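You operate a simulated robot arm through the tools that you are given. There is no shell and no other tool.

The job below is to be done with a simulated robot arm. You get a single attempt, and the scene is never put back.

JOB
Put things in order on the middle of the grey table. At the end: the orange tin is on the blue tray; the white crucible from the middle of the grey table stands where the orange tin stood; the brown stubby brush stands where the clear cone flask stood; the clear cone flask from the middle of the grey table stands where the white crucible stood; whatever was shut is shut again. Leave all else as you found it, and nothing knocked over. Set down upright: orange tin.

The check looks at the end state, three seconds after you hand in, the way a careful person would. Anything else that was tipped, shoved, dropped, spilled or broken makes it a failure.

ROBOT AND FRAMES
A 6-joint arm with a two-finger gripper, fixed in place. Base frame: the origin is at the foot of the arm, x ahead of it, y to its left, z up; the work surface is at about z = 0. Units: mm, rad, N and s.
With the tool pointing down near the work surface it reaches from about 240 to 620 mm from the base axis. Its first joint turns from -1.152 to 1.152 rad. Payload 1.37 kg.
Tool frame: the origin (TCP) lies between the finger pads and is the grasp point; the fingertips stand 22 mm ahead of it; z points along the fingers, y is the line along which they close. The gripper opens to 92 mm; its body begins 65 mm behind the TCP.
Orientation is that of the tool frame in the base frame, as a unit quaternion [x, y, z, w]. With the fingers straight down and closing along the base's y, the tool's x points along the base's -x, its y along +y and its z along -z.

CONTROLS
- The arm moves only by the tool nudge_tool. Its argument "steps" is a list of rows, each a list of 7 numbers: the shift along the tool's x, y, z in mm, then the turn, a rotation vector about the tool's x, y, z in rad, then the finger opening in mm, from 0 to 92. In form: [[x, y, z, wx, wy, wz, claw], ...]. A call has 1 to 20 rows; each row shifts and turns the commanded pose from where the row before left it, along the tool's axes as they then stand. Rows are played at 5 a second. More than 50 mm and 0.15 rad between two rows, or a gripper value outside its range, and nothing of the call is played. Where a pose cannot be reached the arm comes as near as it can. A force on the tool above 40 N (or 10 N above the force at the start of the call, whichever is more), or a blocked arm, ends the call early, and 0.2 s more pass. Each finger travels about 59.9 mm/s and halts on what it meets, pressing with about 23 N; the grip force reading is that of the motor and also rises with nothing between the fingers. The clock runs only during rows and for 0.2 s after the last one: add rows that do not move to give the fingers time. The reply holds the time, the measured pose of the TCP, the force on the tool along the base axes, the opening and the grip force, in the units named above and with some noise, with the torque about the TCP (base axes, N m) and any sound that the robot's microphone picked up, and new pictures: "views" is both (left out), scene, wrist or none.
- Cameras (640 x 400 px; columns grow to the right, rows downward): "scene" is fixed at [25.6, -423.6, 585.5]; the picture's right is [0.84, -0.53, 0.00], its down [-0.30, -0.47, -0.83] and it looks along [0.45, 0.70, -0.55] (base axes); focal length 318 px, centre (320, 200). "wrist" rides on the gripper at [71, 19, -102] in the tool frame; the picture's right is [-0.26, 0.96, 0.00], its down [-0.75, -0.20, -0.63] and it looks along [-0.60, -0.16, 0.78] (tool axes); focal length 280 px, centre (320, 200). There is no depth. A picture from a camera that has moved, and an enlarged one, comes with that camera's place and axes in the base frame and with its lens.
- zoom(camera, box): a new picture of the part [left, top, right, bottom] of that camera's present view, enlarged. No time passes.
- job_done(): hands the job in; it is judged then, once.

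Nothing tells you positions but the pictures and the camera data. Unless the task says otherwise, let go and move clear before handing in.

The tools are called after ">>>" by a JSON object that holds its "api" and its "payload". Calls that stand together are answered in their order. nudge_tool: Moves the arm, as the interface text tells. Its arguments: {"type":"object","properties":{"steps":{"type":"array","items":{"type":"array","items":{"type":"number"}}},"views":{"type":"string","enum":["both","scene","wrist","none"]}},"required":["steps"]} The other tools are called the same way: zoom (camera, box) takes an enlarged picture of a part of a camera's view; job_done () hands the job in.

At the start:

```text
t: 0.0
tool_pos: [474.6, 11.6, 296.4]
tcp_rot: [0.0, 1.0, 0.001, 0.0]
ft_force: [-1.0, 0.1, 0.3]
moment: [0.02, 0.01, 0.01]
finger_gap: 92.2
grasp_force: 0.1
```

scene: 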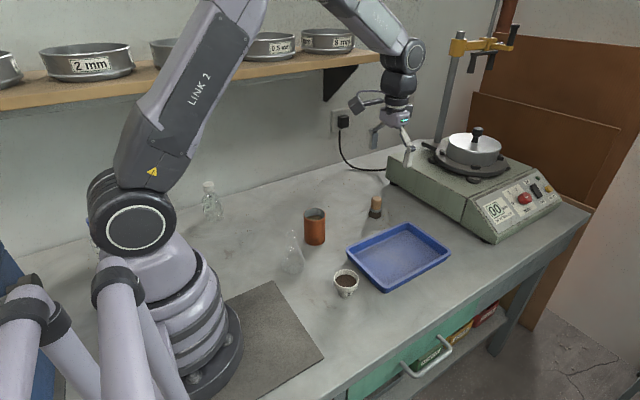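
wrist: 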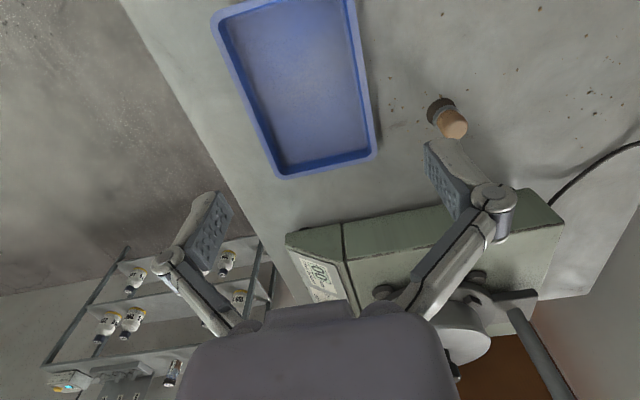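

I see the table with a blue tray, an orange tin, a crucible, a clear flask, a brush and some kind of device. I'll zoom in first to find everything precisely.

>>> {"api": "zoom", "payload": {"camera": "scene", "box": [260, 180, 460, 305]}}

>>> {"api": "zoom", "payload": {"camera": "scene", "box": [180, 160, 340, 260]}}

>>> {"api": "zoom", "payload": {"camera": "scene", "box": [380, 280, 540, 380]}}

>>> {"api": "zoom", "payload": {"camera": "wrist", "box": [200, 0, 640, 275]}}

```text
3.20 times, centred on (360, 242) of scene
camera zoom: at [25.6, -423.6, 585.5], right [0.84, -0.53, 0.0], down [-0.3, -0.47, -0.83], along [0.45, 0.7, -0.55], focal length 1016 px, centre (192, 64)
```

zoom: 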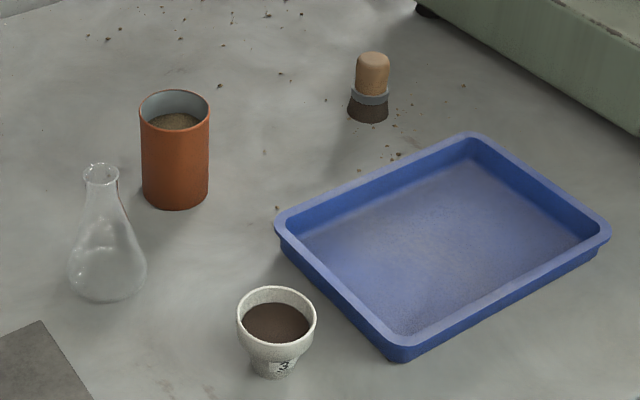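

```text
4.00 times, centred on (260, 210) of scene
camera zoom: at [25.6, -423.6, 585.5], right [0.84, -0.53, 0.0], down [-0.3, -0.47, -0.83], along [0.45, 0.7, -0.55], focal length 1270 px, centre (560, 160)
```

zoom: 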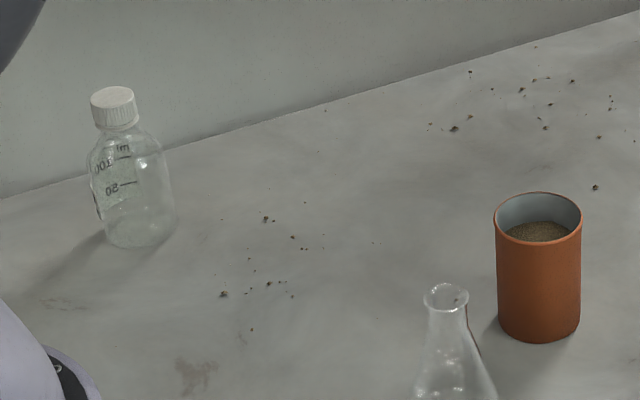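

```text
4.00 times, centred on (460, 330) of scene
camera zoom: at [25.6, -423.6, 585.5], right [0.84, -0.53, 0.0], down [-0.3, -0.47, -0.83], along [0.45, 0.7, -0.55], focal length 1270 px, centre (-240, -320)
```

zoom: 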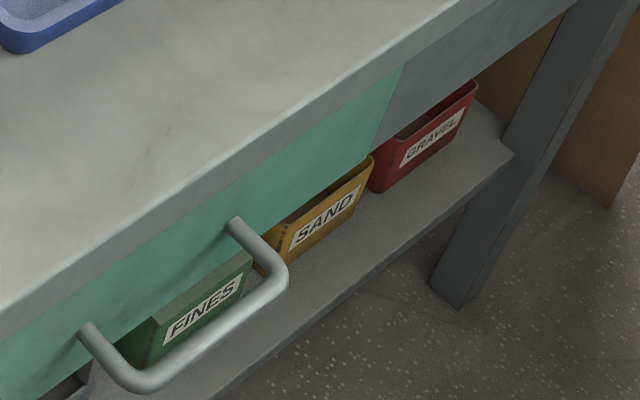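

```text
1.45 times, centred on (420, 138) of wrist
camera zoom: at [404.4, 30.0, 397.2], right [0.26, 0.96, 0.0], down [0.75, -0.21, 0.62], along [0.6, -0.16, -0.78], focal length 408 px, centre (174, 291)
```

zoom: 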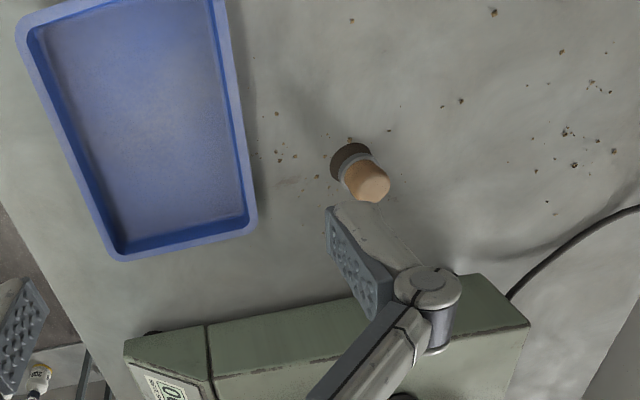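

From the pictures I put the tin at about (374,154), the flask at (275,95), the crucible at (336,-43), the brush at (596,158) and the tray centre at (517,-17). I'll move the empty gripper back so the wrist camera can look down on the objects and sharpen these numbers.

>>> {"api": "nudge_tool", "payload": {"steps": [[30, 12, 0, 0, 0, 0, 92], [40, 17, 0, 0, 0, 0, 92], [40, 17, 0, 0, 0, 0, 92], [35, 17, 0, 0, 0, 0, 92], [10, 5, 0, 0, 0, 0, 92], [0, 0, 0, 0, 0, 0, 92]], "views": "both"}}

```text
t: 1.4
tool_pos: [321.1, 78.1, 294.8]
tcp_rot: [0.0, 1.0, 0.001, 0.0]
ft_force: [-0.6, -0.2, 0.0]
moment: [-0.04, -0.03, 0.01]
finger_gap: 92.0
grasp_force: 0.1
camera wrist: at [249.3, 97.0, 396.7], right [0.26, 0.96, 0.0], down [0.75, -0.21, 0.63], along [0.6, -0.16, -0.78], focal length 280 px, centre (320, 200)
```

scene: 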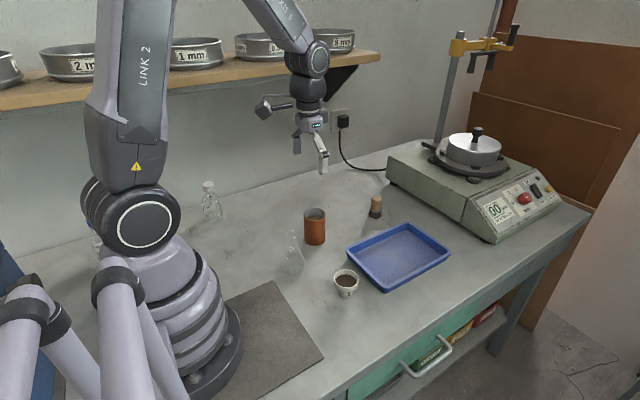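
wrist: 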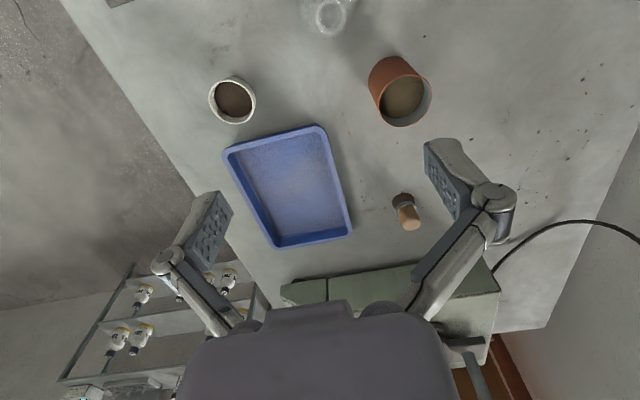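

I can see the crucible, the tin and the tray, and the flask is at the top edge of the picture. I'll zoom in to measure positions.

>>> {"api": "zoom", "payload": {"camera": "wrist", "box": [190, 0, 446, 160]}}

>>> {"api": "zoom", "payload": {"camera": "scene", "box": [60, 160, 260, 285]}}

>>> {"api": "zoom", "payload": {"camera": "wrist", "box": [220, 110, 480, 272]}}

```text
2.50 times, centred on (318, 80) of wrist
camera zoom: at [249.3, 97.0, 396.7], right [0.26, 0.96, 0.0], down [0.75, -0.21, 0.63], along [0.6, -0.16, -0.78], focal length 701 px, centre (325, 500)
```

zoom: 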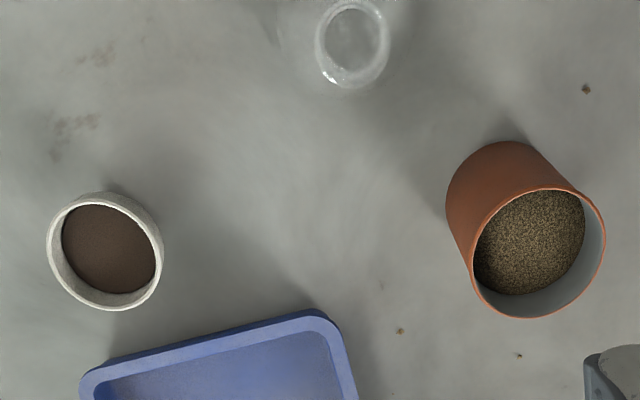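

```text
3.20 times, centred on (160, 222) of scene
camera zoom: at [25.6, -423.6, 585.5], right [0.85, -0.53, 0.0], down [-0.3, -0.47, -0.83], along [0.45, 0.7, -0.55], focal length 1016 px, centre (832, 128)
```

zoom: 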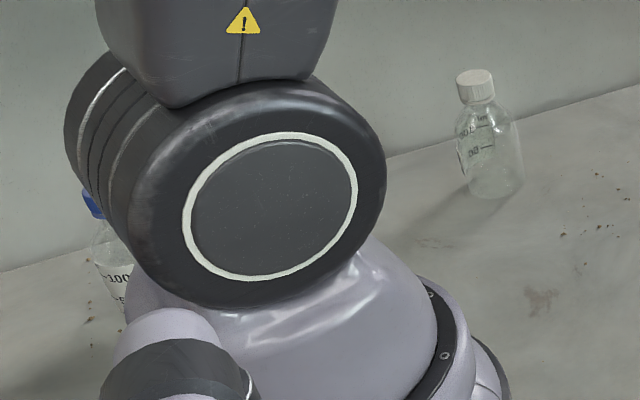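

```text
2.46 times, centred on (350, 191) of wrist
camera zoom: at [249.3, 97.0, 396.7], right [0.26, 0.96, 0.0], down [0.75, -0.21, 0.63], along [0.6, -0.16, -0.78], focal length 690 px, centre (246, 222)
```

zoom: 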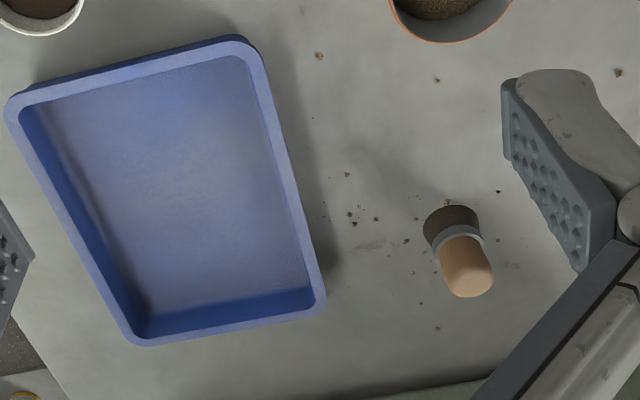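

Combining both cameras gives refined positions: tin (377,158.5), height about 92; flask (279,99), height about 106; crucible (338,-40), height about 48; brush (598,159.5). Next I'll hover over the tin and check the alignment.

>>> {"api": "nudge_tool", "payload": {"steps": [[-14, 20, 24, 0, 0, 0, 92], [-14, 20, 24, 0, 0, 0, 92], [-14, 20, 24, 0, 0, 0, 92], [-14, 20, 24, 0, 0, 0, 92], [0, 0, 0, 0, 0, 0, 92], [0, 0, 0, 0, 0, 0, 92]], "views": "both"}}

```text
t: 2.8
tool_pos: [376.0, 160.2, 198.8]
tcp_rot: [0.0, 1.0, 0.0, 0.0]
ft_force: [-0.8, 0.9, -0.3]
moment: [-0.03, 0.0, 0.02]
finger_gap: 92.0
grasp_force: 0.0
camera wrist: at [305.1, 178.9, 300.3], right [0.26, 0.96, 0.0], down [0.75, -0.21, 0.62], along [0.6, -0.16, -0.78], focal length 280 px, centre (320, 200)
```

scene: 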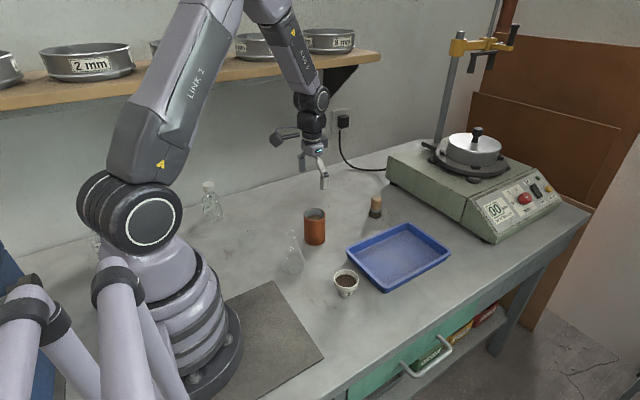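
wrist: 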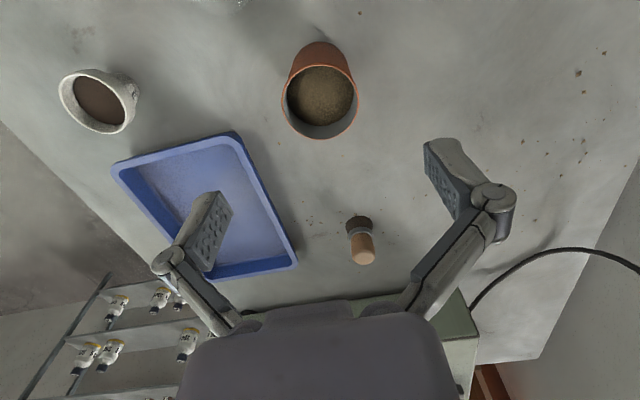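

The gripper is now above the tin. A zoomed view will check the tin's centre from here.

>>> {"api": "zoom", "payload": {"camera": "wrist", "box": [240, 20, 400, 120]}}

>>> {"api": "zoom", "payload": {"camera": "scene", "box": [280, 140, 400, 215]}}

>>> {"api": "zoom", "payload": {"camera": "wrist", "box": [320, 190, 420, 290]}}

>>> {"api": "zoom", "payload": {"camera": "wrist", "box": [40, 50, 200, 150]}}

```text
4.00 times, centred on (320, 70) of wrist
camera zoom: at [305.1, 178.9, 300.3], right [0.26, 0.96, 0.0], down [0.75, -0.21, 0.62], along [0.6, -0.16, -0.78], focal length 1122 px, centre (320, 720)
```

zoom: 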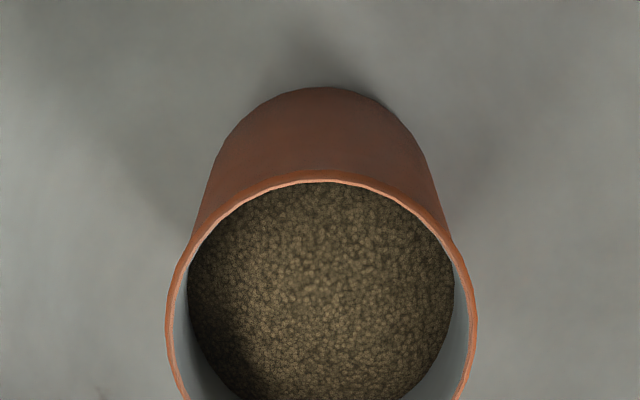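

```text
5.33 times, centred on (340, 178) of scene
camera zoom: at [25.6, -423.6, 585.5], right [0.85, -0.53, 0.0], down [-0.3, -0.47, -0.83], along [0.45, 0.7, -0.55], focal length 1693 px, centre (213, 320)
```

zoom: 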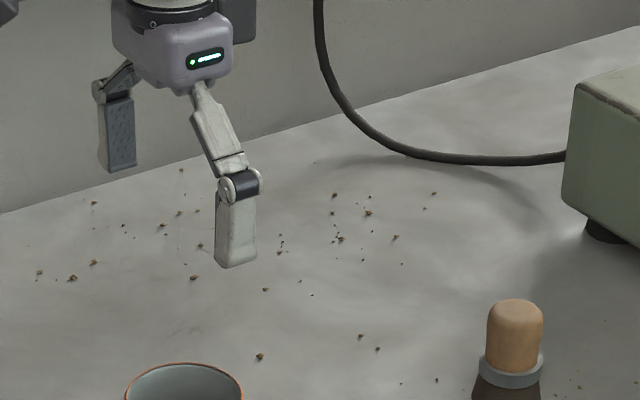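

```text
4.00 times, centred on (370, 240) of wrist
camera zoom: at [305.1, 178.9, 300.3], right [0.26, 0.96, 0.0], down [0.75, -0.21, 0.62], along [0.6, -0.16, -0.78], focal length 1122 px, centre (120, 40)
```

zoom: 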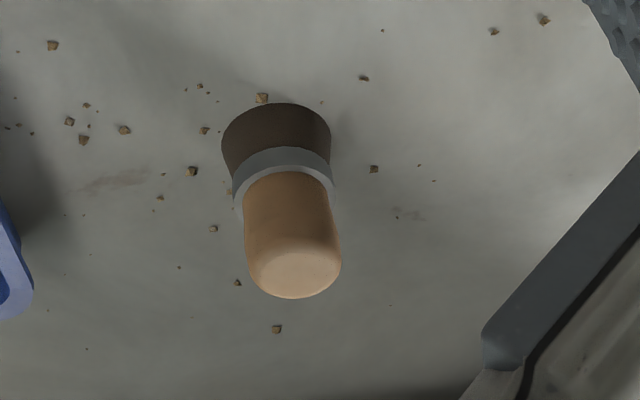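

```text
4.00 times, centred on (120, 100) of wrist
camera zoom: at [305.1, 178.9, 300.3], right [0.26, 0.96, 0.0], down [0.75, -0.21, 0.62], along [0.6, -0.16, -0.78], focal length 1122 px, centre (1120, 600)
```

zoom: 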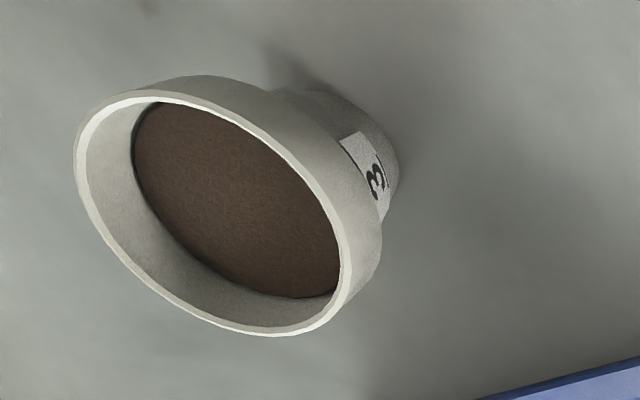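

The tin's centre sits right under the TCP, within 1 mm. I'll go down to grip height at about z=58 and close the fingers.

>>> {"api": "nudge_tool", "payload": {"steps": [[0, 0, 30, 0, 0, 0, 92], [0, 0, 30, 0, 0, 0, 92], [0, 0, 30, 0, 0, 0, 92], [0, 0, 30, 0, 0, 0, 92], [0, 0, 20, 0, 0, 0, 92], [0, 0, 0, 0, 0, 0, 92]], "views": "both"}}

```text
t: 4.2
tool_pos: [378.2, 159.4, 59.4]
tcp_rot: [0.0, 1.0, 0.002, 0.0]
ft_force: [-0.4, -0.1, -0.6]
moment: [-0.03, -0.02, 0.01]
finger_gap: 92.1
grasp_force: 0.0
camera wrist: at [305.8, 178.2, 160.8], right [0.26, 0.96, 0.0], down [0.75, -0.21, 0.62], along [0.6, -0.16, -0.78], focal length 280 px, centre (320, 200)
```

scene: 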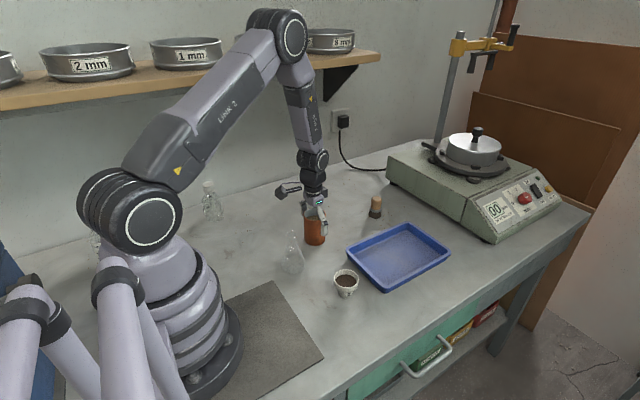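
wrist: 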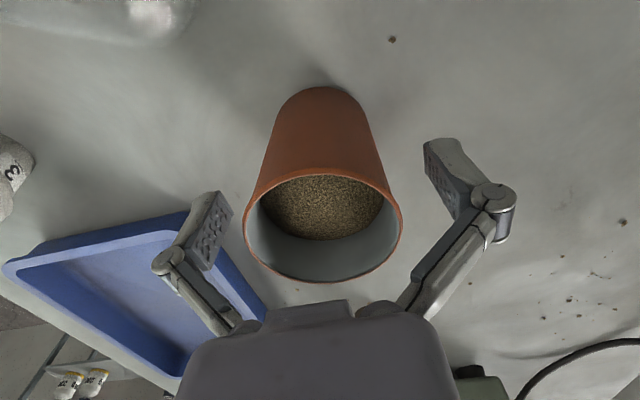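

The tin sits centred between the fingers, so I'm closing the grip.

>>> {"api": "nudge_tool", "payload": {"steps": [[0, 0, 0, 0, 0, 0, 70], [0, 0, 0, 0, 0, 0, 50], [0, 0, 0, 0, 0, 0, 40], [0, 0, 0, 0, 0, 0, 40], [0, 0, 0, 0, 0, 0, 40]], "views": "wrist"}}

```text
t: 5.4
tool_pos: [376.6, 159.8, 59.0]
tcp_rot: [0.0, 1.0, 0.001, 0.0]
ft_force: [-0.8, -0.4, 5.7]
moment: [-0.04, 0.04, 0.04]
finger_gap: 56.6
grasp_force: 22.9
camera wrist: at [305.8, 178.2, 161.3], right [0.26, 0.96, 0.0], down [0.75, -0.21, 0.62], along [0.6, -0.16, -0.78], focal length 280 px, centre (320, 200)
```

wrist: 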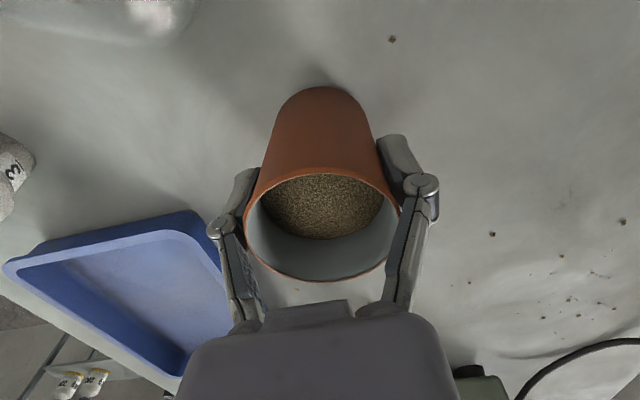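

The tin is gripped, with the gap at 56.6. I'll lift it gently.

>>> {"api": "nudge_tool", "payload": {"steps": [[0, 0, -3, 0, 0, 0, 40], [0, 0, -6, 0, 0, 0, 40], [0, 0, -10, 0, 0, 0, 40], [0, 0, -14, 0, 0, 0, 40], [0, 0, -14, 0, 0, 0, 40], [0, 0, -12, 0, 0, 0, 40], [0, 0, -8, 0, 0, 0, 40], [0, 0, -3, 0, 0, 0, 40], [0, 0, 0, 0, 0, 0, 40]], "views": "both"}}

```text
t: 7.4
tool_pos: [377.1, 157.8, 130.6]
tcp_rot: [0.0, 1.0, 0.0, 0.001]
ft_force: [0.1, 0.1, -2.6]
moment: [0.0, 0.0, 0.02]
finger_gap: 54.2
grasp_force: 22.5
camera wrist: at [304.9, 177.6, 232.2], right [0.26, 0.96, 0.0], down [0.75, -0.21, 0.62], along [0.6, -0.16, -0.78], focal length 280 px, centre (320, 200)
```

scene: 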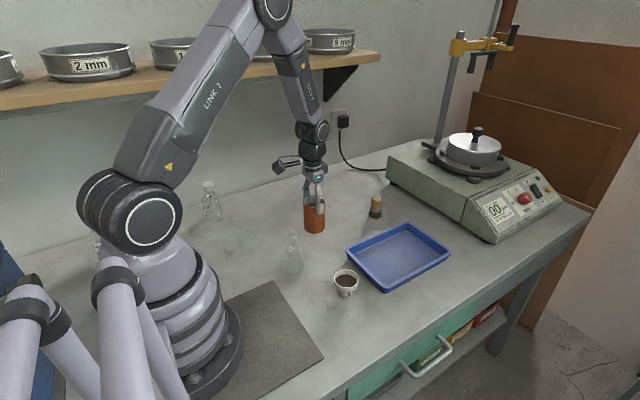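
wrist: 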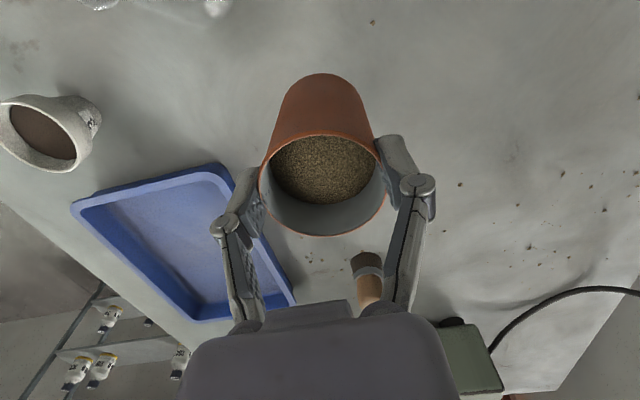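

The tin looks lower in the fingers than before, so it may have slipped. I'll check that closely before moving on.

>>> {"api": "zoom", "payload": {"camera": "scene", "box": [260, 160, 380, 260]}}

>>> {"api": "zoom", "payload": {"camera": "wrist", "box": [200, 50, 460, 250]}}

```text
4.00 times, centred on (320, 210) of scene
camera zoom: at [25.6, -423.6, 585.5], right [0.84, -0.53, 0.0], down [-0.3, -0.47, -0.83], along [0.45, 0.7, -0.55], focal length 1270 px, centre (320, 160)
```

zoom: 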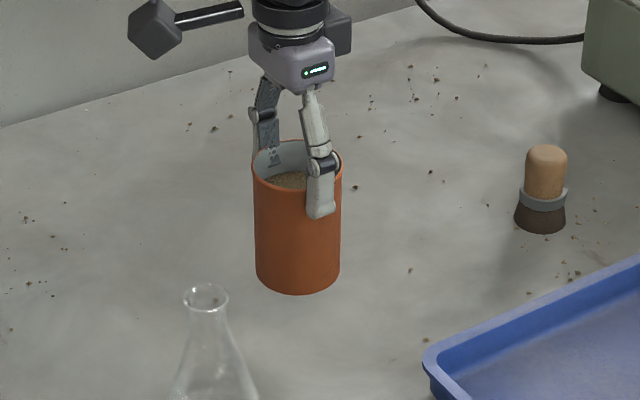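

```text
2.00 times, centred on (330, 150) of wrist
camera zoom: at [304.9, 177.6, 232.2], right [0.26, 0.96, 0.0], down [0.75, -0.21, 0.62], along [0.6, -0.16, -0.78], focal length 561 px, centre (300, 300)
```

zoom: 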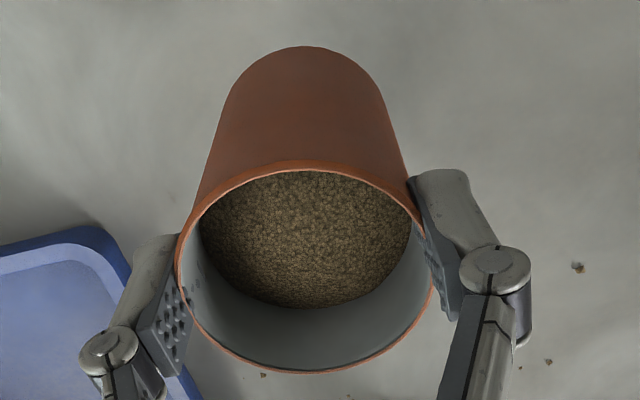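

The tin has slid about 37 mm down in the grip, and its bottom is now near z≈35. I'm lowering it straight back onto its spot at once before it can fall.

>>> {"api": "nudge_tool", "payload": {"steps": [[0, 0, 14, 0, 0, 0, 30], [0, 0, 12, 0, 0, 0, 30], [0, 0, 7, 0, 0, 0, 30], [0, 0, 3, 0, 0, 0, 30], [0, 0, 0, 0, 0, 0, 30]], "views": "both"}}

```text
t: 8.6
tool_pos: [377.2, 159.8, 93.6]
tcp_rot: [0.0, 1.0, 0.001, 0.0]
ft_force: [0.2, 0.3, -2.9]
moment: [0.02, 0.01, 0.03]
finger_gap: 54.6
grasp_force: 23.1
camera wrist: at [305.6, 178.2, 195.2], right [0.26, 0.96, 0.0], down [0.75, -0.21, 0.62], along [0.6, -0.16, -0.78], focal length 280 px, centre (320, 200)
```

scene: 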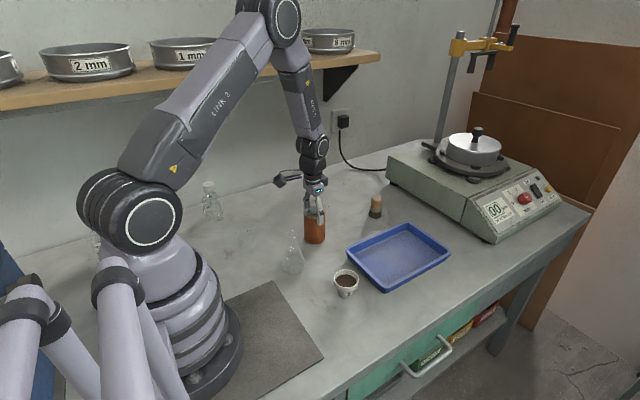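
wrist: 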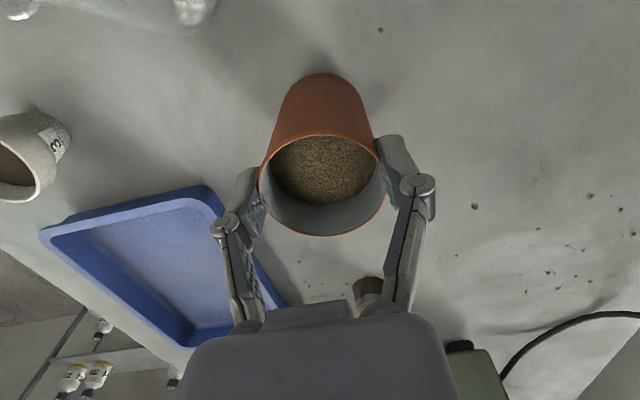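

The tin did not slip any further during this move, and it is still held just above or touching the table. I'll lower in 1 mm steps until it touches, then decide on a better grip.

>>> {"api": "nudge_tool", "payload": {"steps": [[0, 0, 1, 0, 0, 0, 30], [0, 0, 1, 0, 0, 0, 30], [0, 0, 0, 0, 0, 0, 30]], "views": "none"}}

>>> {"api": "zoom", "payload": {"camera": "scene", "box": [260, 160, 380, 260]}}

```text
t: 9.4
tool_pos: [376.9, 160.4, 91.7]
tcp_rot: [0.0, 1.0, 0.001, 0.0]
ft_force: [-0.2, 0.2, -2.2]
moment: [-0.01, 0.0, 0.0]
finger_gap: 54.2
grasp_force: 23.0
```

```text
4.00 times, centred on (320, 210) of scene
camera zoom: at [25.6, -423.6, 585.5], right [0.84, -0.53, 0.0], down [-0.3, -0.47, -0.83], along [0.45, 0.7, -0.55], focal length 1270 px, centre (320, 160)
```

zoom: 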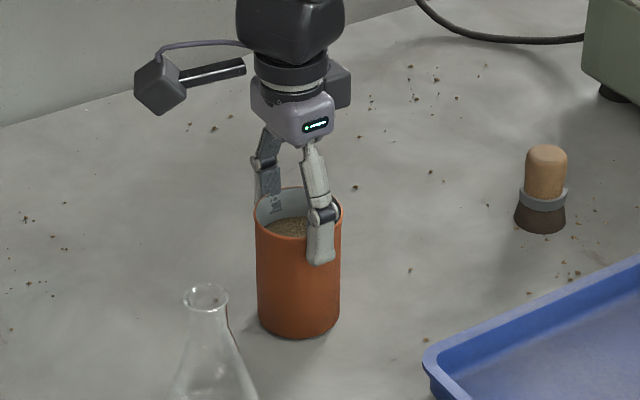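

It still hangs with about 2.5 N of load. I'll keep lowering slowly until it touches.

>>> {"api": "nudge_tool", "payload": {"steps": [[0, 0, 1, 0, 0, 0, 30], [0, 0, 1, 0, 0, 0, 30], [0, 0, 0, 0, 0, 0, 30]], "views": "none"}}

```text
t: 10.2
tool_pos: [377.7, 160.9, 89.4]
tcp_rot: [0.0, 1.0, 0.002, -0.001]
ft_force: [0.1, 0.5, -2.8]
moment: [-0.03, 0.02, 0.01]
finger_gap: 53.9
grasp_force: 23.5
```

>>> {"api": "nudge_tool", "payload": {"steps": [[0, 0, 1, 0, 0, 0, 30], [0, 0, 1, 0, 0, 0, 30], [0, 0, 0, 0, 0, 0, 30]], "views": "both"}}

>>> {"api": "zoom", "payload": {"camera": "scene", "box": [280, 190, 360, 250]}}

>>> {"api": "zoom", "payload": {"camera": "wrist", "box": [200, 50, 460, 250]}}

```text
t: 11.0
tool_pos: [376.4, 159.6, 87.8]
tcp_rot: [0.0, 1.0, 0.001, 0.001]
ft_force: [-4.1, 0.6, 9.3]
moment: [-0.16, 0.18, -0.03]
finger_gap: 54.2
grasp_force: 23.5
camera wrist: at [305.8, 178.6, 189.5], right [0.26, 0.96, 0.0], down [0.75, -0.21, 0.63], along [0.6, -0.16, -0.78], focal length 280 px, centre (320, 200)
```

scene: 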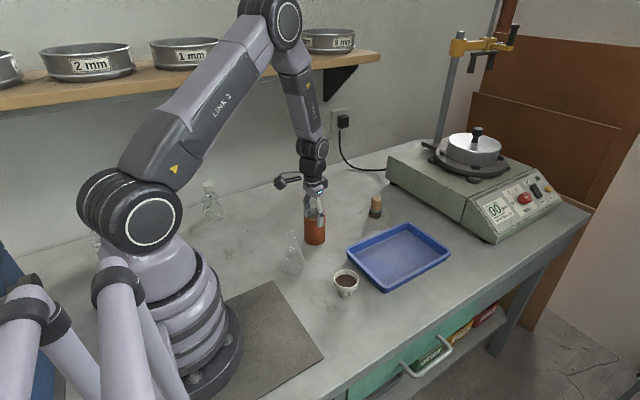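
wrist: 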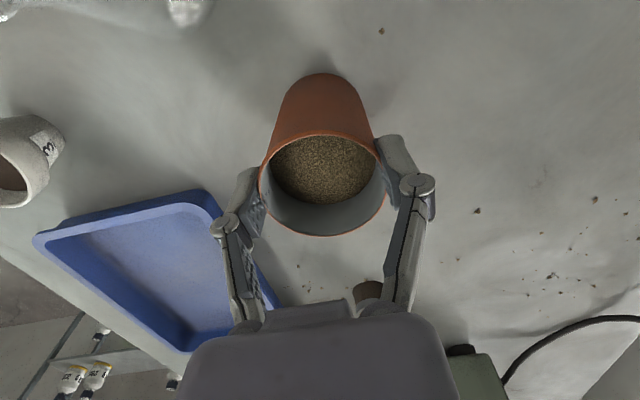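

```text
6.67 times, centred on (320, 220) of scene
camera zoom: at [25.6, -423.6, 585.5], right [0.85, -0.53, 0.0], down [-0.3, -0.47, -0.83], along [0.45, 0.7, -0.55], focal length 2116 px, centre (320, 67)
```

zoom: 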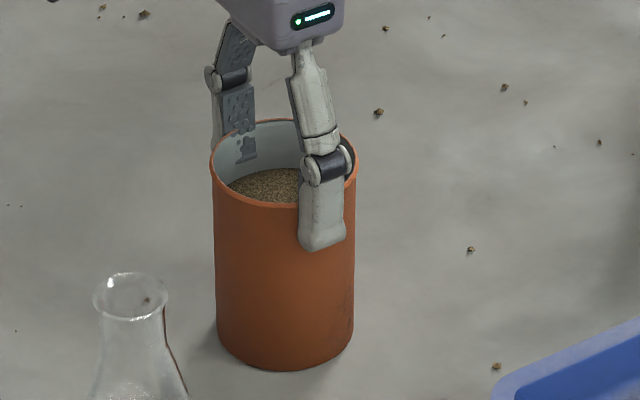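

```text
2.00 times, centred on (330, 150) of wrist
camera zoom: at [305.8, 178.6, 189.5], right [0.26, 0.96, 0.0], down [0.75, -0.21, 0.63], along [0.6, -0.16, -0.78], focal length 561 px, centre (300, 300)
```

zoom: 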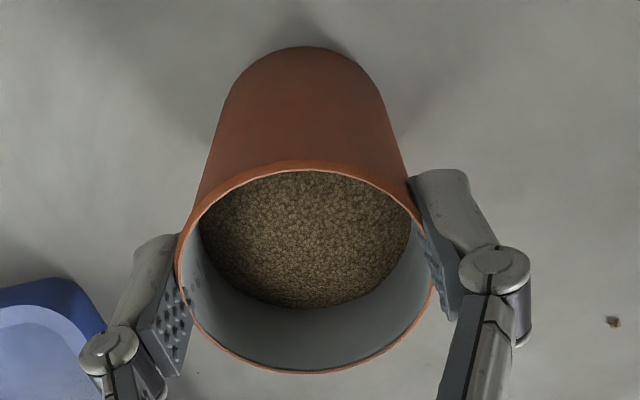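

The tin touched down upright on its own spot, and the readings now explain the slip. In the first grip the tin's rim was pressing against the sloped finger links. The rim is now only about 3.5 mm above the TCP, so the pads alone hold it, and it hasn't moved since. I'll lift slowly and check again.

>>> {"api": "nudge_tool", "payload": {"steps": [[0, 0, -2, 0, 0, 0, 30], [0, 0, -4, 0, 0, 0, 30], [0, 0, -8, 0, 0, 0, 30], [0, 0, -10, 0, 0, 0, 30], [0, 0, -6, 0, 0, 0, 30], [0, 0, 0, 0, 0, 0, 30], [0, 0, 0, 0, 0, 0, 30]], "views": "wrist"}}

```text
t: 12.6
tool_pos: [375.8, 160.2, 118.8]
tcp_rot: [0.0, 1.0, 0.001, 0.0]
ft_force: [0.3, 0.6, -2.9]
moment: [-0.01, 0.03, -0.01]
finger_gap: 54.1
grasp_force: 22.9
camera wrist: at [305.2, 177.5, 220.0], right [0.26, 0.96, 0.0], down [0.75, -0.21, 0.62], along [0.6, -0.16, -0.78], focal length 280 px, centre (320, 200)
```

wrist: 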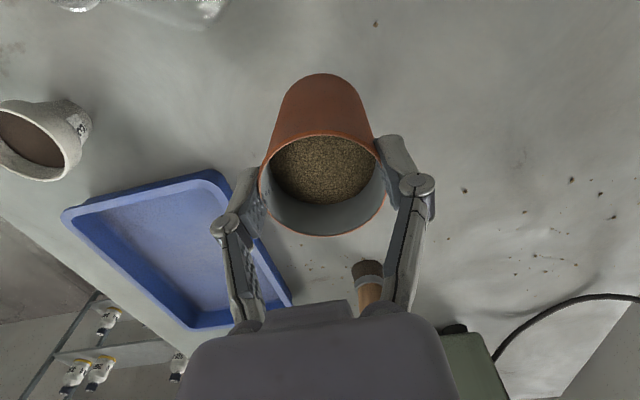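

The tin hasn't moved in the grip. I'm carrying it over to the middle of the tray.

>>> {"api": "nudge_tool", "payload": {"steps": [[0, 0, -6, 0, 0, 0, 30], [0, 0, -12, 0, 0, 0, 30], [0, 0, -10, 0, 0, 0, 30], [0, 0, -4, 0, 0, 0, 30], [-5.3, -7.0, 0, 0, 0, 0, 30], [-9.2, -12.3, 0, 0, 0, 0, 30], [-13.2, -17.6, 0, 0, 0, 0, 30], [-14.5, -19.4, 0, 0, 0, 0, 30], [-15.8, -21.1, 0, 0, 0, 0, 30], [-15.8, -21.1, 0, 0, 0, 0, 30], [-15.8, -21.1, 0, 0, 0, 0, 30], [-14.5, -19.4, 0, 0, 0, 0, 30], [-13.2, -17.6, 0, 0, 0, 0, 30], [-9.2, -12.3, 0, 0, 0, 0, 30], [-5.3, -7.0, 0, 0, 0, 0, 30], [0, 0, 0, 0, 0, 0, 30]], "views": "both"}}

```text
t: 16.0
tool_pos: [506.4, -14.9, 148.9]
tcp_rot: [0.0, 1.0, 0.0, 0.0]
ft_force: [-0.2, -0.3, -2.4]
moment: [-0.05, 0.04, 0.01]
finger_gap: 53.8
grasp_force: 22.7
camera wrist: at [436.4, 2.6, 249.8], right [0.26, 0.96, 0.0], down [0.75, -0.21, 0.62], along [0.6, -0.16, -0.78], focal length 280 px, centre (320, 200)
```

scene: 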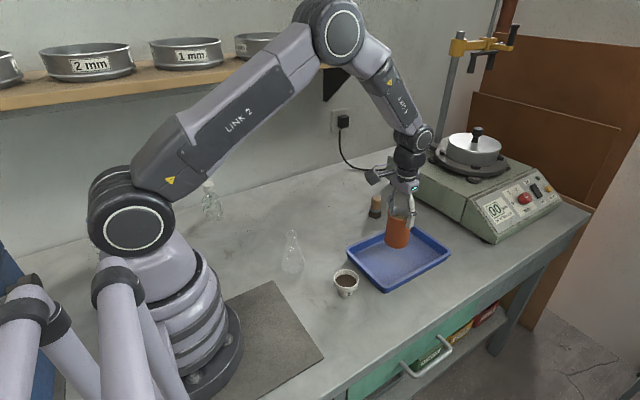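
wrist: 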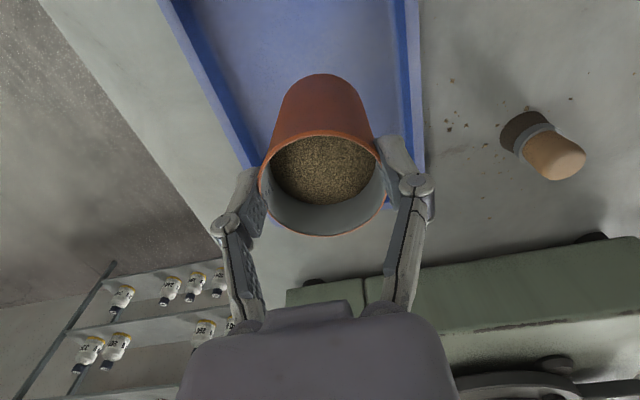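

The tin is over the tray. I'm lowering it to about 10 mm above the tray floor.

>>> {"api": "nudge_tool", "payload": {"steps": [[0, 0, 5, 0, 0, 0, 30], [0, 0, 11, 0, 0, 0, 30], [0, 0, 14, 0, 0, 0, 30], [0, 0, 11, 0, 0, 0, 30], [0, 0, 7, 0, 0, 0, 30], [0, 0, 3, 0, 0, 0, 30], [0, 0, 0, 0, 0, 0, 30]], "views": "both"}}

>>> {"api": "zoom", "payload": {"camera": "scene", "box": [340, 180, 460, 300]}}

```text
t: 17.6
tool_pos: [508.0, -14.9, 99.0]
tcp_rot: [-0.001, 1.0, 0.001, 0.001]
ft_force: [-0.2, -1.2, -2.4]
moment: [0.0, 0.01, 0.01]
finger_gap: 53.8
grasp_force: 23.1
camera wrist: at [437.1, 2.4, 199.9], right [0.26, 0.96, 0.0], down [0.75, -0.21, 0.62], along [0.6, -0.16, -0.78], focal length 280 px, centre (320, 200)
```

scene: 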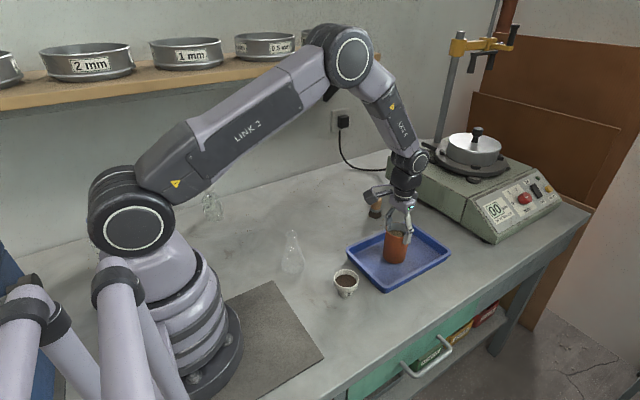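
wrist: 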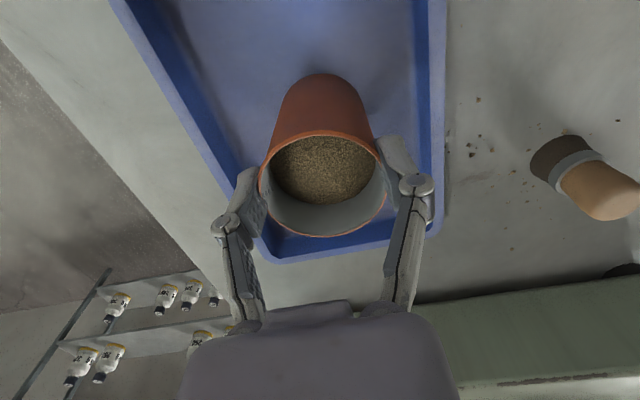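

```text
3.33 times, centred on (400, 240) of scene
camera zoom: at [25.6, -423.6, 585.5], right [0.84, -0.53, 0.0], down [-0.3, -0.47, -0.83], along [0.45, 0.7, -0.55], focal length 1058 px, centre (53, 67)
```

zoom: 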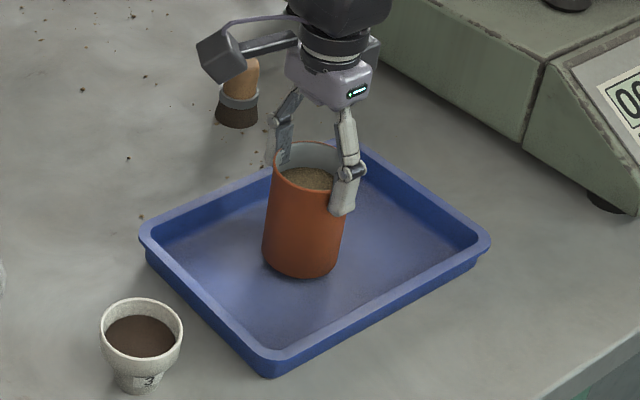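

>>> {"api": "nudge_tool", "payload": {"steps": [[0, 0, 2, 0, 0, 0, 30], [0, 0, 2, 0, 0, 0, 30], [0, 0, 1, 0, 0, 0, 30], [0, 0, 0, 0, 0, 0, 30]], "views": "none"}}

```text
t: 18.6
tool_pos: [508.3, -16.6, 92.9]
tcp_rot: [0.0, 1.0, 0.0, 0.0]
ft_force: [-0.1, 0.4, -3.4]
moment: [-0.01, -0.03, -0.02]
finger_gap: 53.9
grasp_force: 23.0
```

>>> {"api": "nudge_tool", "payload": {"steps": [[0, 0, 1, 0, 0, 0, 30], [0, 0, 0, 0, 0, 0, 30]], "views": "none"}}

```text
t: 19.2
tool_pos: [508.3, -17.2, 93.2]
tcp_rot: [0.0, 1.0, 0.001, 0.0]
ft_force: [-0.3, 0.8, -3.3]
moment: [-0.03, -0.02, 0.0]
finger_gap: 53.7
grasp_force: 23.0
```

>>> {"api": "nudge_tool", "payload": {"steps": [[0, 0, 1, 0, 0, 0, 30], [0, 0, 0, 0, 0, 0, 30]], "views": "none"}}

```text
t: 19.8
tool_pos: [508.7, -17.8, 92.7]
tcp_rot: [0.0, 1.0, 0.001, 0.001]
ft_force: [-0.2, -1.1, -3.1]
moment: [0.0, -0.01, -0.03]
finger_gap: 53.7
grasp_force: 23.0
```

>>> {"api": "nudge_tool", "payload": {"steps": [[0, 0, 1, 0, 0, 0, 30], [0, 0, 0, 0, 0, 0, 30]], "views": "none"}}

```text
t: 20.4
tool_pos: [508.5, -16.4, 91.6]
tcp_rot: [-0.001, 1.0, 0.001, 0.001]
ft_force: [-3.1, -0.3, 10.8]
moment: [-0.12, 0.1, 0.02]
finger_gap: 53.5
grasp_force: 22.7
```

The tin is resting on the tray floor. I'll ease off slightly, open the fingers and rise clear.

>>> {"api": "nudge_tool", "payload": {"steps": [[0, 0, -0.7, 0, 0, 0, 30], [0, 0, 0, 0, 0, 0, 56], [0, 0, 0, 0, 0, 0, 66], [0, 0, 0, 0, 0, 0, 80], [0, 0, 0, 0, 0, 0, 92], [0, 0, 0, 0, 0, 0, 92], [0, 0, -10, 0, 0, 0, 92], [0, 0, -25, 0, 0, 0, 92], [0, 0, -35, 0, 0, 0, 92], [0, 0, -35, 0, 0, 0, 92], [0, 0, 0, 0, 0, 0, 92]], "views": "both"}}

>>> {"api": "zoom", "payload": {"camera": "scene", "box": [260, 180, 460, 305]}}

```text
t: 22.8
tool_pos: [505.9, -19.8, 195.1]
tcp_rot: [0.001, 1.0, 0.002, -0.001]
ft_force: [0.0, -0.6, -0.3]
moment: [0.0, 0.01, 0.0]
finger_gap: 91.8
grasp_force: 0.0
camera wrist: at [436.0, 0.2, 296.9], right [0.26, 0.96, 0.0], down [0.75, -0.21, 0.62], along [0.6, -0.16, -0.78], focal length 280 px, centre (320, 200)
```

scene: 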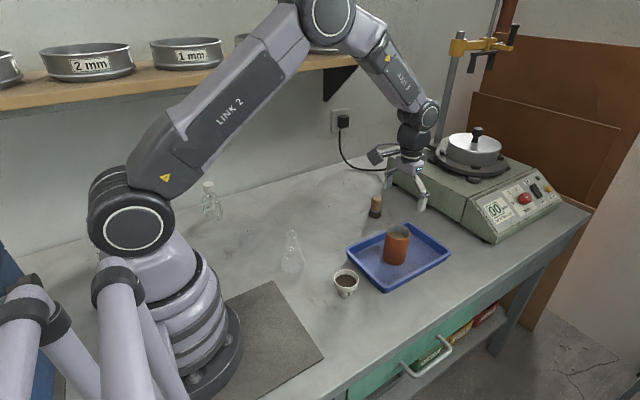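
wrist: 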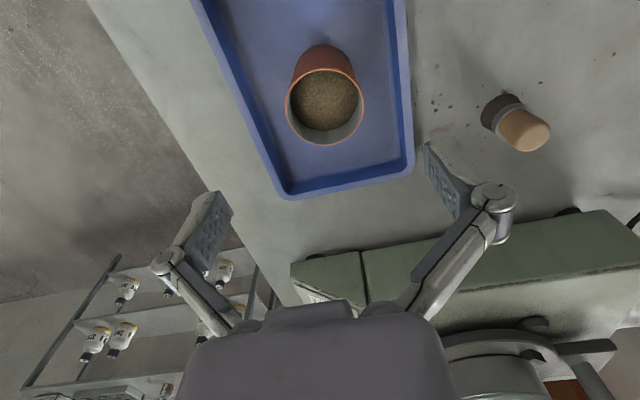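

```text
3.20 times, centred on (360, 242) of scene
camera zoom: at [25.6, -423.6, 585.5], right [0.84, -0.53, 0.0], down [-0.3, -0.47, -0.83], along [0.45, 0.7, -0.55], focal length 1016 px, centre (192, 64)
```

zoom: 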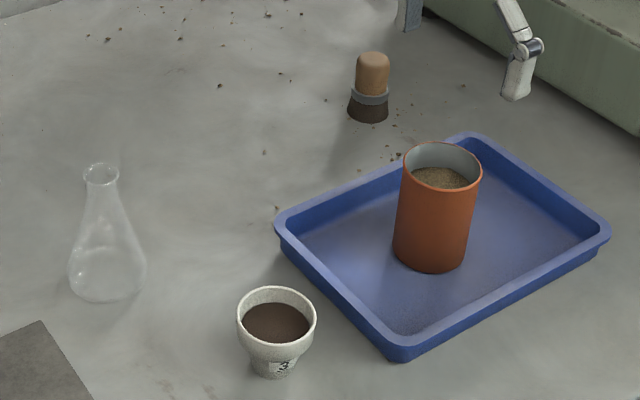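

The tin stands upright on the tray and everything else is undisturbed. Next is the crucible, so I'm hovering over it to check its centre.

>>> {"api": "nudge_tool", "payload": {"steps": [[34, -4.5, 0, 0, 0, 0, 92], [34, -4.5, 0, 0, 0, 0, 92], [34, -4.5, 10, 0, 0, 0, 92], [34, -4.5, 18, 0, 0, 0, 92], [34, -4.5, 18, 0, 0, 0, 92], [0, 0, 0, 0, 0, 0, 92], [0, 0, 0, 0, 0, 0, 92]], "views": "both"}}

>>> {"api": "zoom", "payload": {"camera": "wrist", "box": [240, 20, 400, 120]}}

```text
t: 24.4
tool_pos: [337.7, -40.1, 150.0]
tcp_rot: [0.0, 1.0, 0.001, 0.0]
ft_force: [-0.5, -0.1, -0.2]
moment: [-0.03, 0.01, 0.02]
finger_gap: 92.0
grasp_force: 0.0
camera wrist: at [267.8, -21.8, 250.6], right [0.26, 0.96, 0.0], down [0.75, -0.21, 0.62], along [0.6, -0.16, -0.78], focal length 280 px, centre (320, 200)
```

scene: 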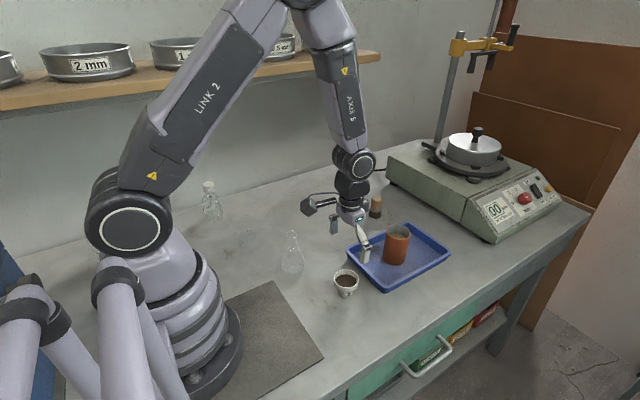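
wrist: 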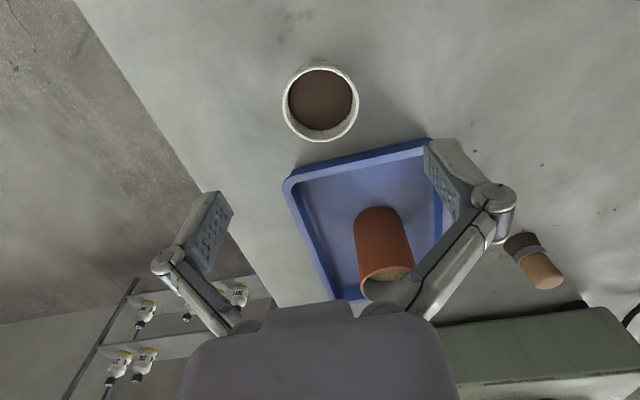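

```text
4.00 times, centred on (320, 70) of wrist
camera zoom: at [267.8, -21.8, 250.6], right [0.26, 0.96, 0.0], down [0.75, -0.21, 0.62], along [0.6, -0.16, -0.78], focal length 1122 px, centre (320, 720)
```

zoom: 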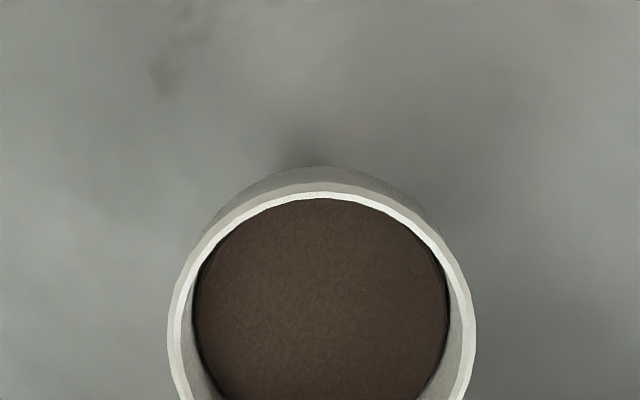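

The crucible's centre is within 1 mm of the TCP. I'll descend to z≈40 so the pads take its upper band, then close.

>>> {"api": "nudge_tool", "payload": {"steps": [[-0.7, 0, 30, 0, 0, 0, 92], [0, 0, 30, 0, 0, 0, 92], [0, 0, 30, 0, 0, 0, 92], [0, 0, 15, 0, 0, 0, 92], [0, 0, 5, 0, 0, 0, 92], [0, 0, 0, 0, 0, 0, 92]], "views": "both"}}

>>> {"api": "zoom", "payload": {"camera": "scene", "box": [290, 200, 410, 310]}}

```text
t: 25.8
tool_pos: [339.7, -38.1, 40.3]
tcp_rot: [0.0, 1.0, 0.0, 0.0]
ft_force: [-0.5, -0.5, 0.4]
moment: [0.02, 0.02, 0.01]
finger_gap: 91.7
grasp_force: 0.0
camera wrist: at [267.9, -20.2, 142.0], right [0.26, 0.96, 0.0], down [0.75, -0.2, 0.63], along [0.6, -0.16, -0.78], focal length 280 px, centre (320, 200)
```

scene: 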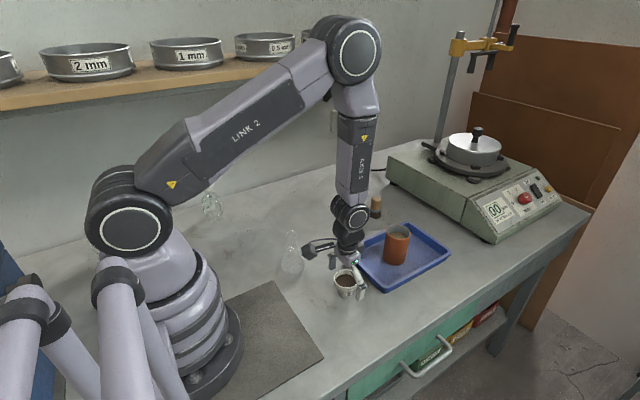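
wrist: 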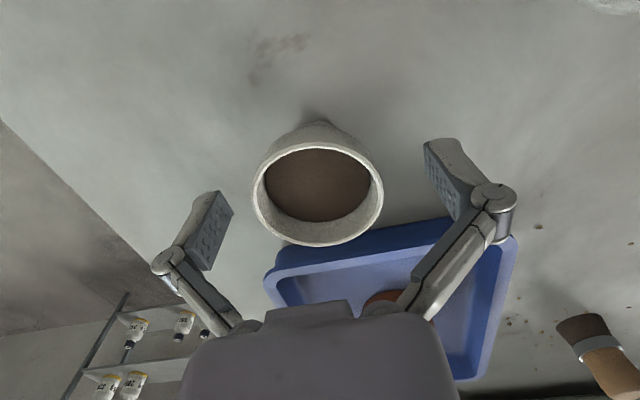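

```text
3.64 times, centred on (350, 255) of scene
camera zoom: at [25.6, -423.6, 585.5], right [0.84, -0.53, 0.0], down [-0.3, -0.47, -0.83], along [0.45, 0.7, -0.55], focal length 1154 px, centre (211, 0)
```

zoom: 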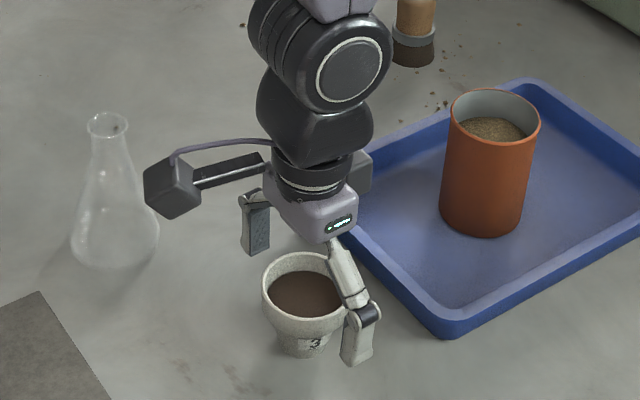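

The crucible is centred between the pads. Closing gently.

>>> {"api": "nudge_tool", "payload": {"steps": [[0, 0, 0, 0, 0, 0, 74], [0, 0, 0, 0, 0, 0, 62], [0, 0, 0, 0, 0, 0, 54], [0, 0, 0, 0, 0, 0, 40], [0, 0, 0, 0, 0, 0, 30], [0, 0, 0, 0, 0, 0, 30]], "views": "wrist"}}

```text
t: 27.2
tool_pos: [337.7, -39.6, 40.5]
tcp_rot: [0.0, 1.0, 0.0, 0.0]
ft_force: [-1.2, -1.1, 8.6]
moment: [-0.04, 0.05, -0.01]
finger_gap: 52.6
grasp_force: 23.2
camera wrist: at [267.9, -20.3, 142.3], right [0.26, 0.96, 0.0], down [0.75, -0.2, 0.63], along [0.6, -0.16, -0.78], focal length 280 px, centre (320, 200)
```

wrist: 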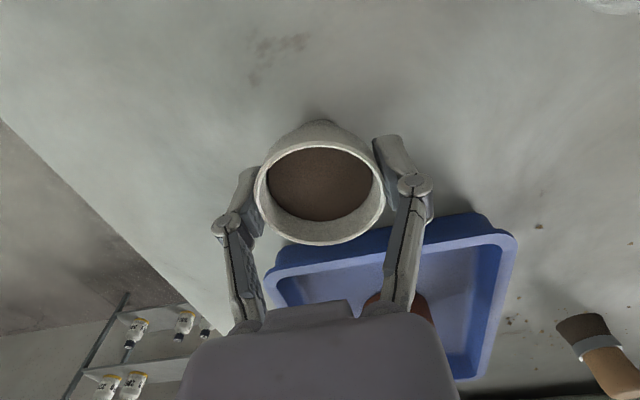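

Gripped, with the gap at 52.6. I'll make a slow test lift.

>>> {"api": "nudge_tool", "payload": {"steps": [[0, 0, -1, 0, 0, 0, 30], [0, 0, -2, 0, 0, 0, 30], [0, 0, -4, 0, 0, 0, 30], [0, 0, -6, 0, 0, 0, 30], [0, 0, -4, 0, 0, 0, 30], [0, 0, 0, 0, 0, 0, 30]], "views": "both"}}

>>> {"api": "zoom", "payload": {"camera": "scene", "box": [290, 200, 410, 310]}}

```text
t: 28.6
tool_pos: [337.0, -38.4, 58.1]
tcp_rot: [0.0, 1.0, 0.0, 0.0]
ft_force: [0.5, 0.4, -0.3]
moment: [-0.01, 0.0, 0.02]
finger_gap: 52.9
grasp_force: 23.1
camera wrist: at [267.7, -19.8, 159.0], right [0.26, 0.96, 0.0], down [0.75, -0.21, 0.62], along [0.6, -0.16, -0.78], focal length 280 px, centre (320, 200)
```

scene: 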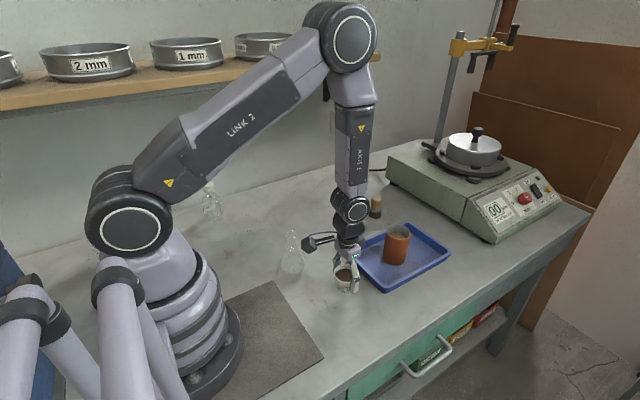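
wrist: 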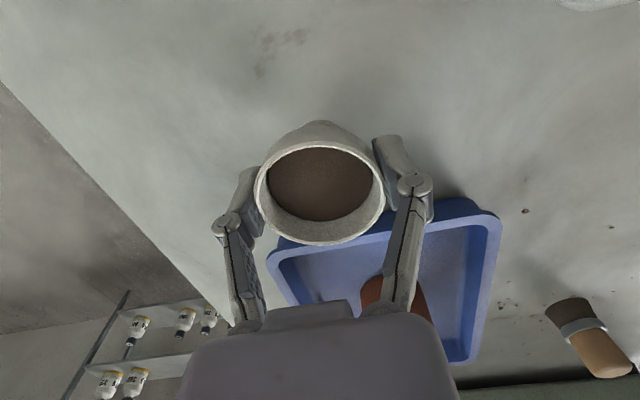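

```text
3.64 times, centred on (350, 255) of scene
camera zoom: at [25.6, -423.6, 585.5], right [0.84, -0.53, 0.0], down [-0.3, -0.47, -0.83], along [0.45, 0.7, -0.55], focal length 1154 px, centre (211, 0)
```

zoom: 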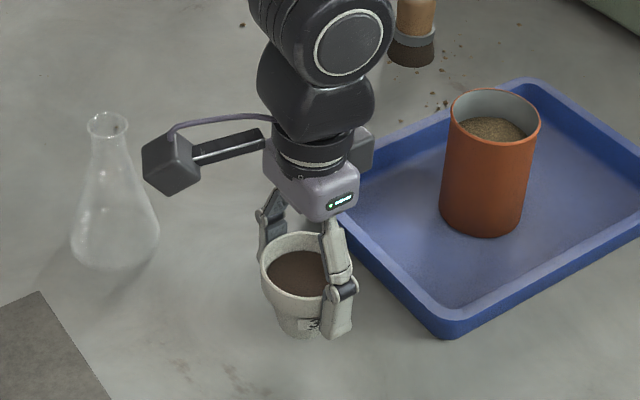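

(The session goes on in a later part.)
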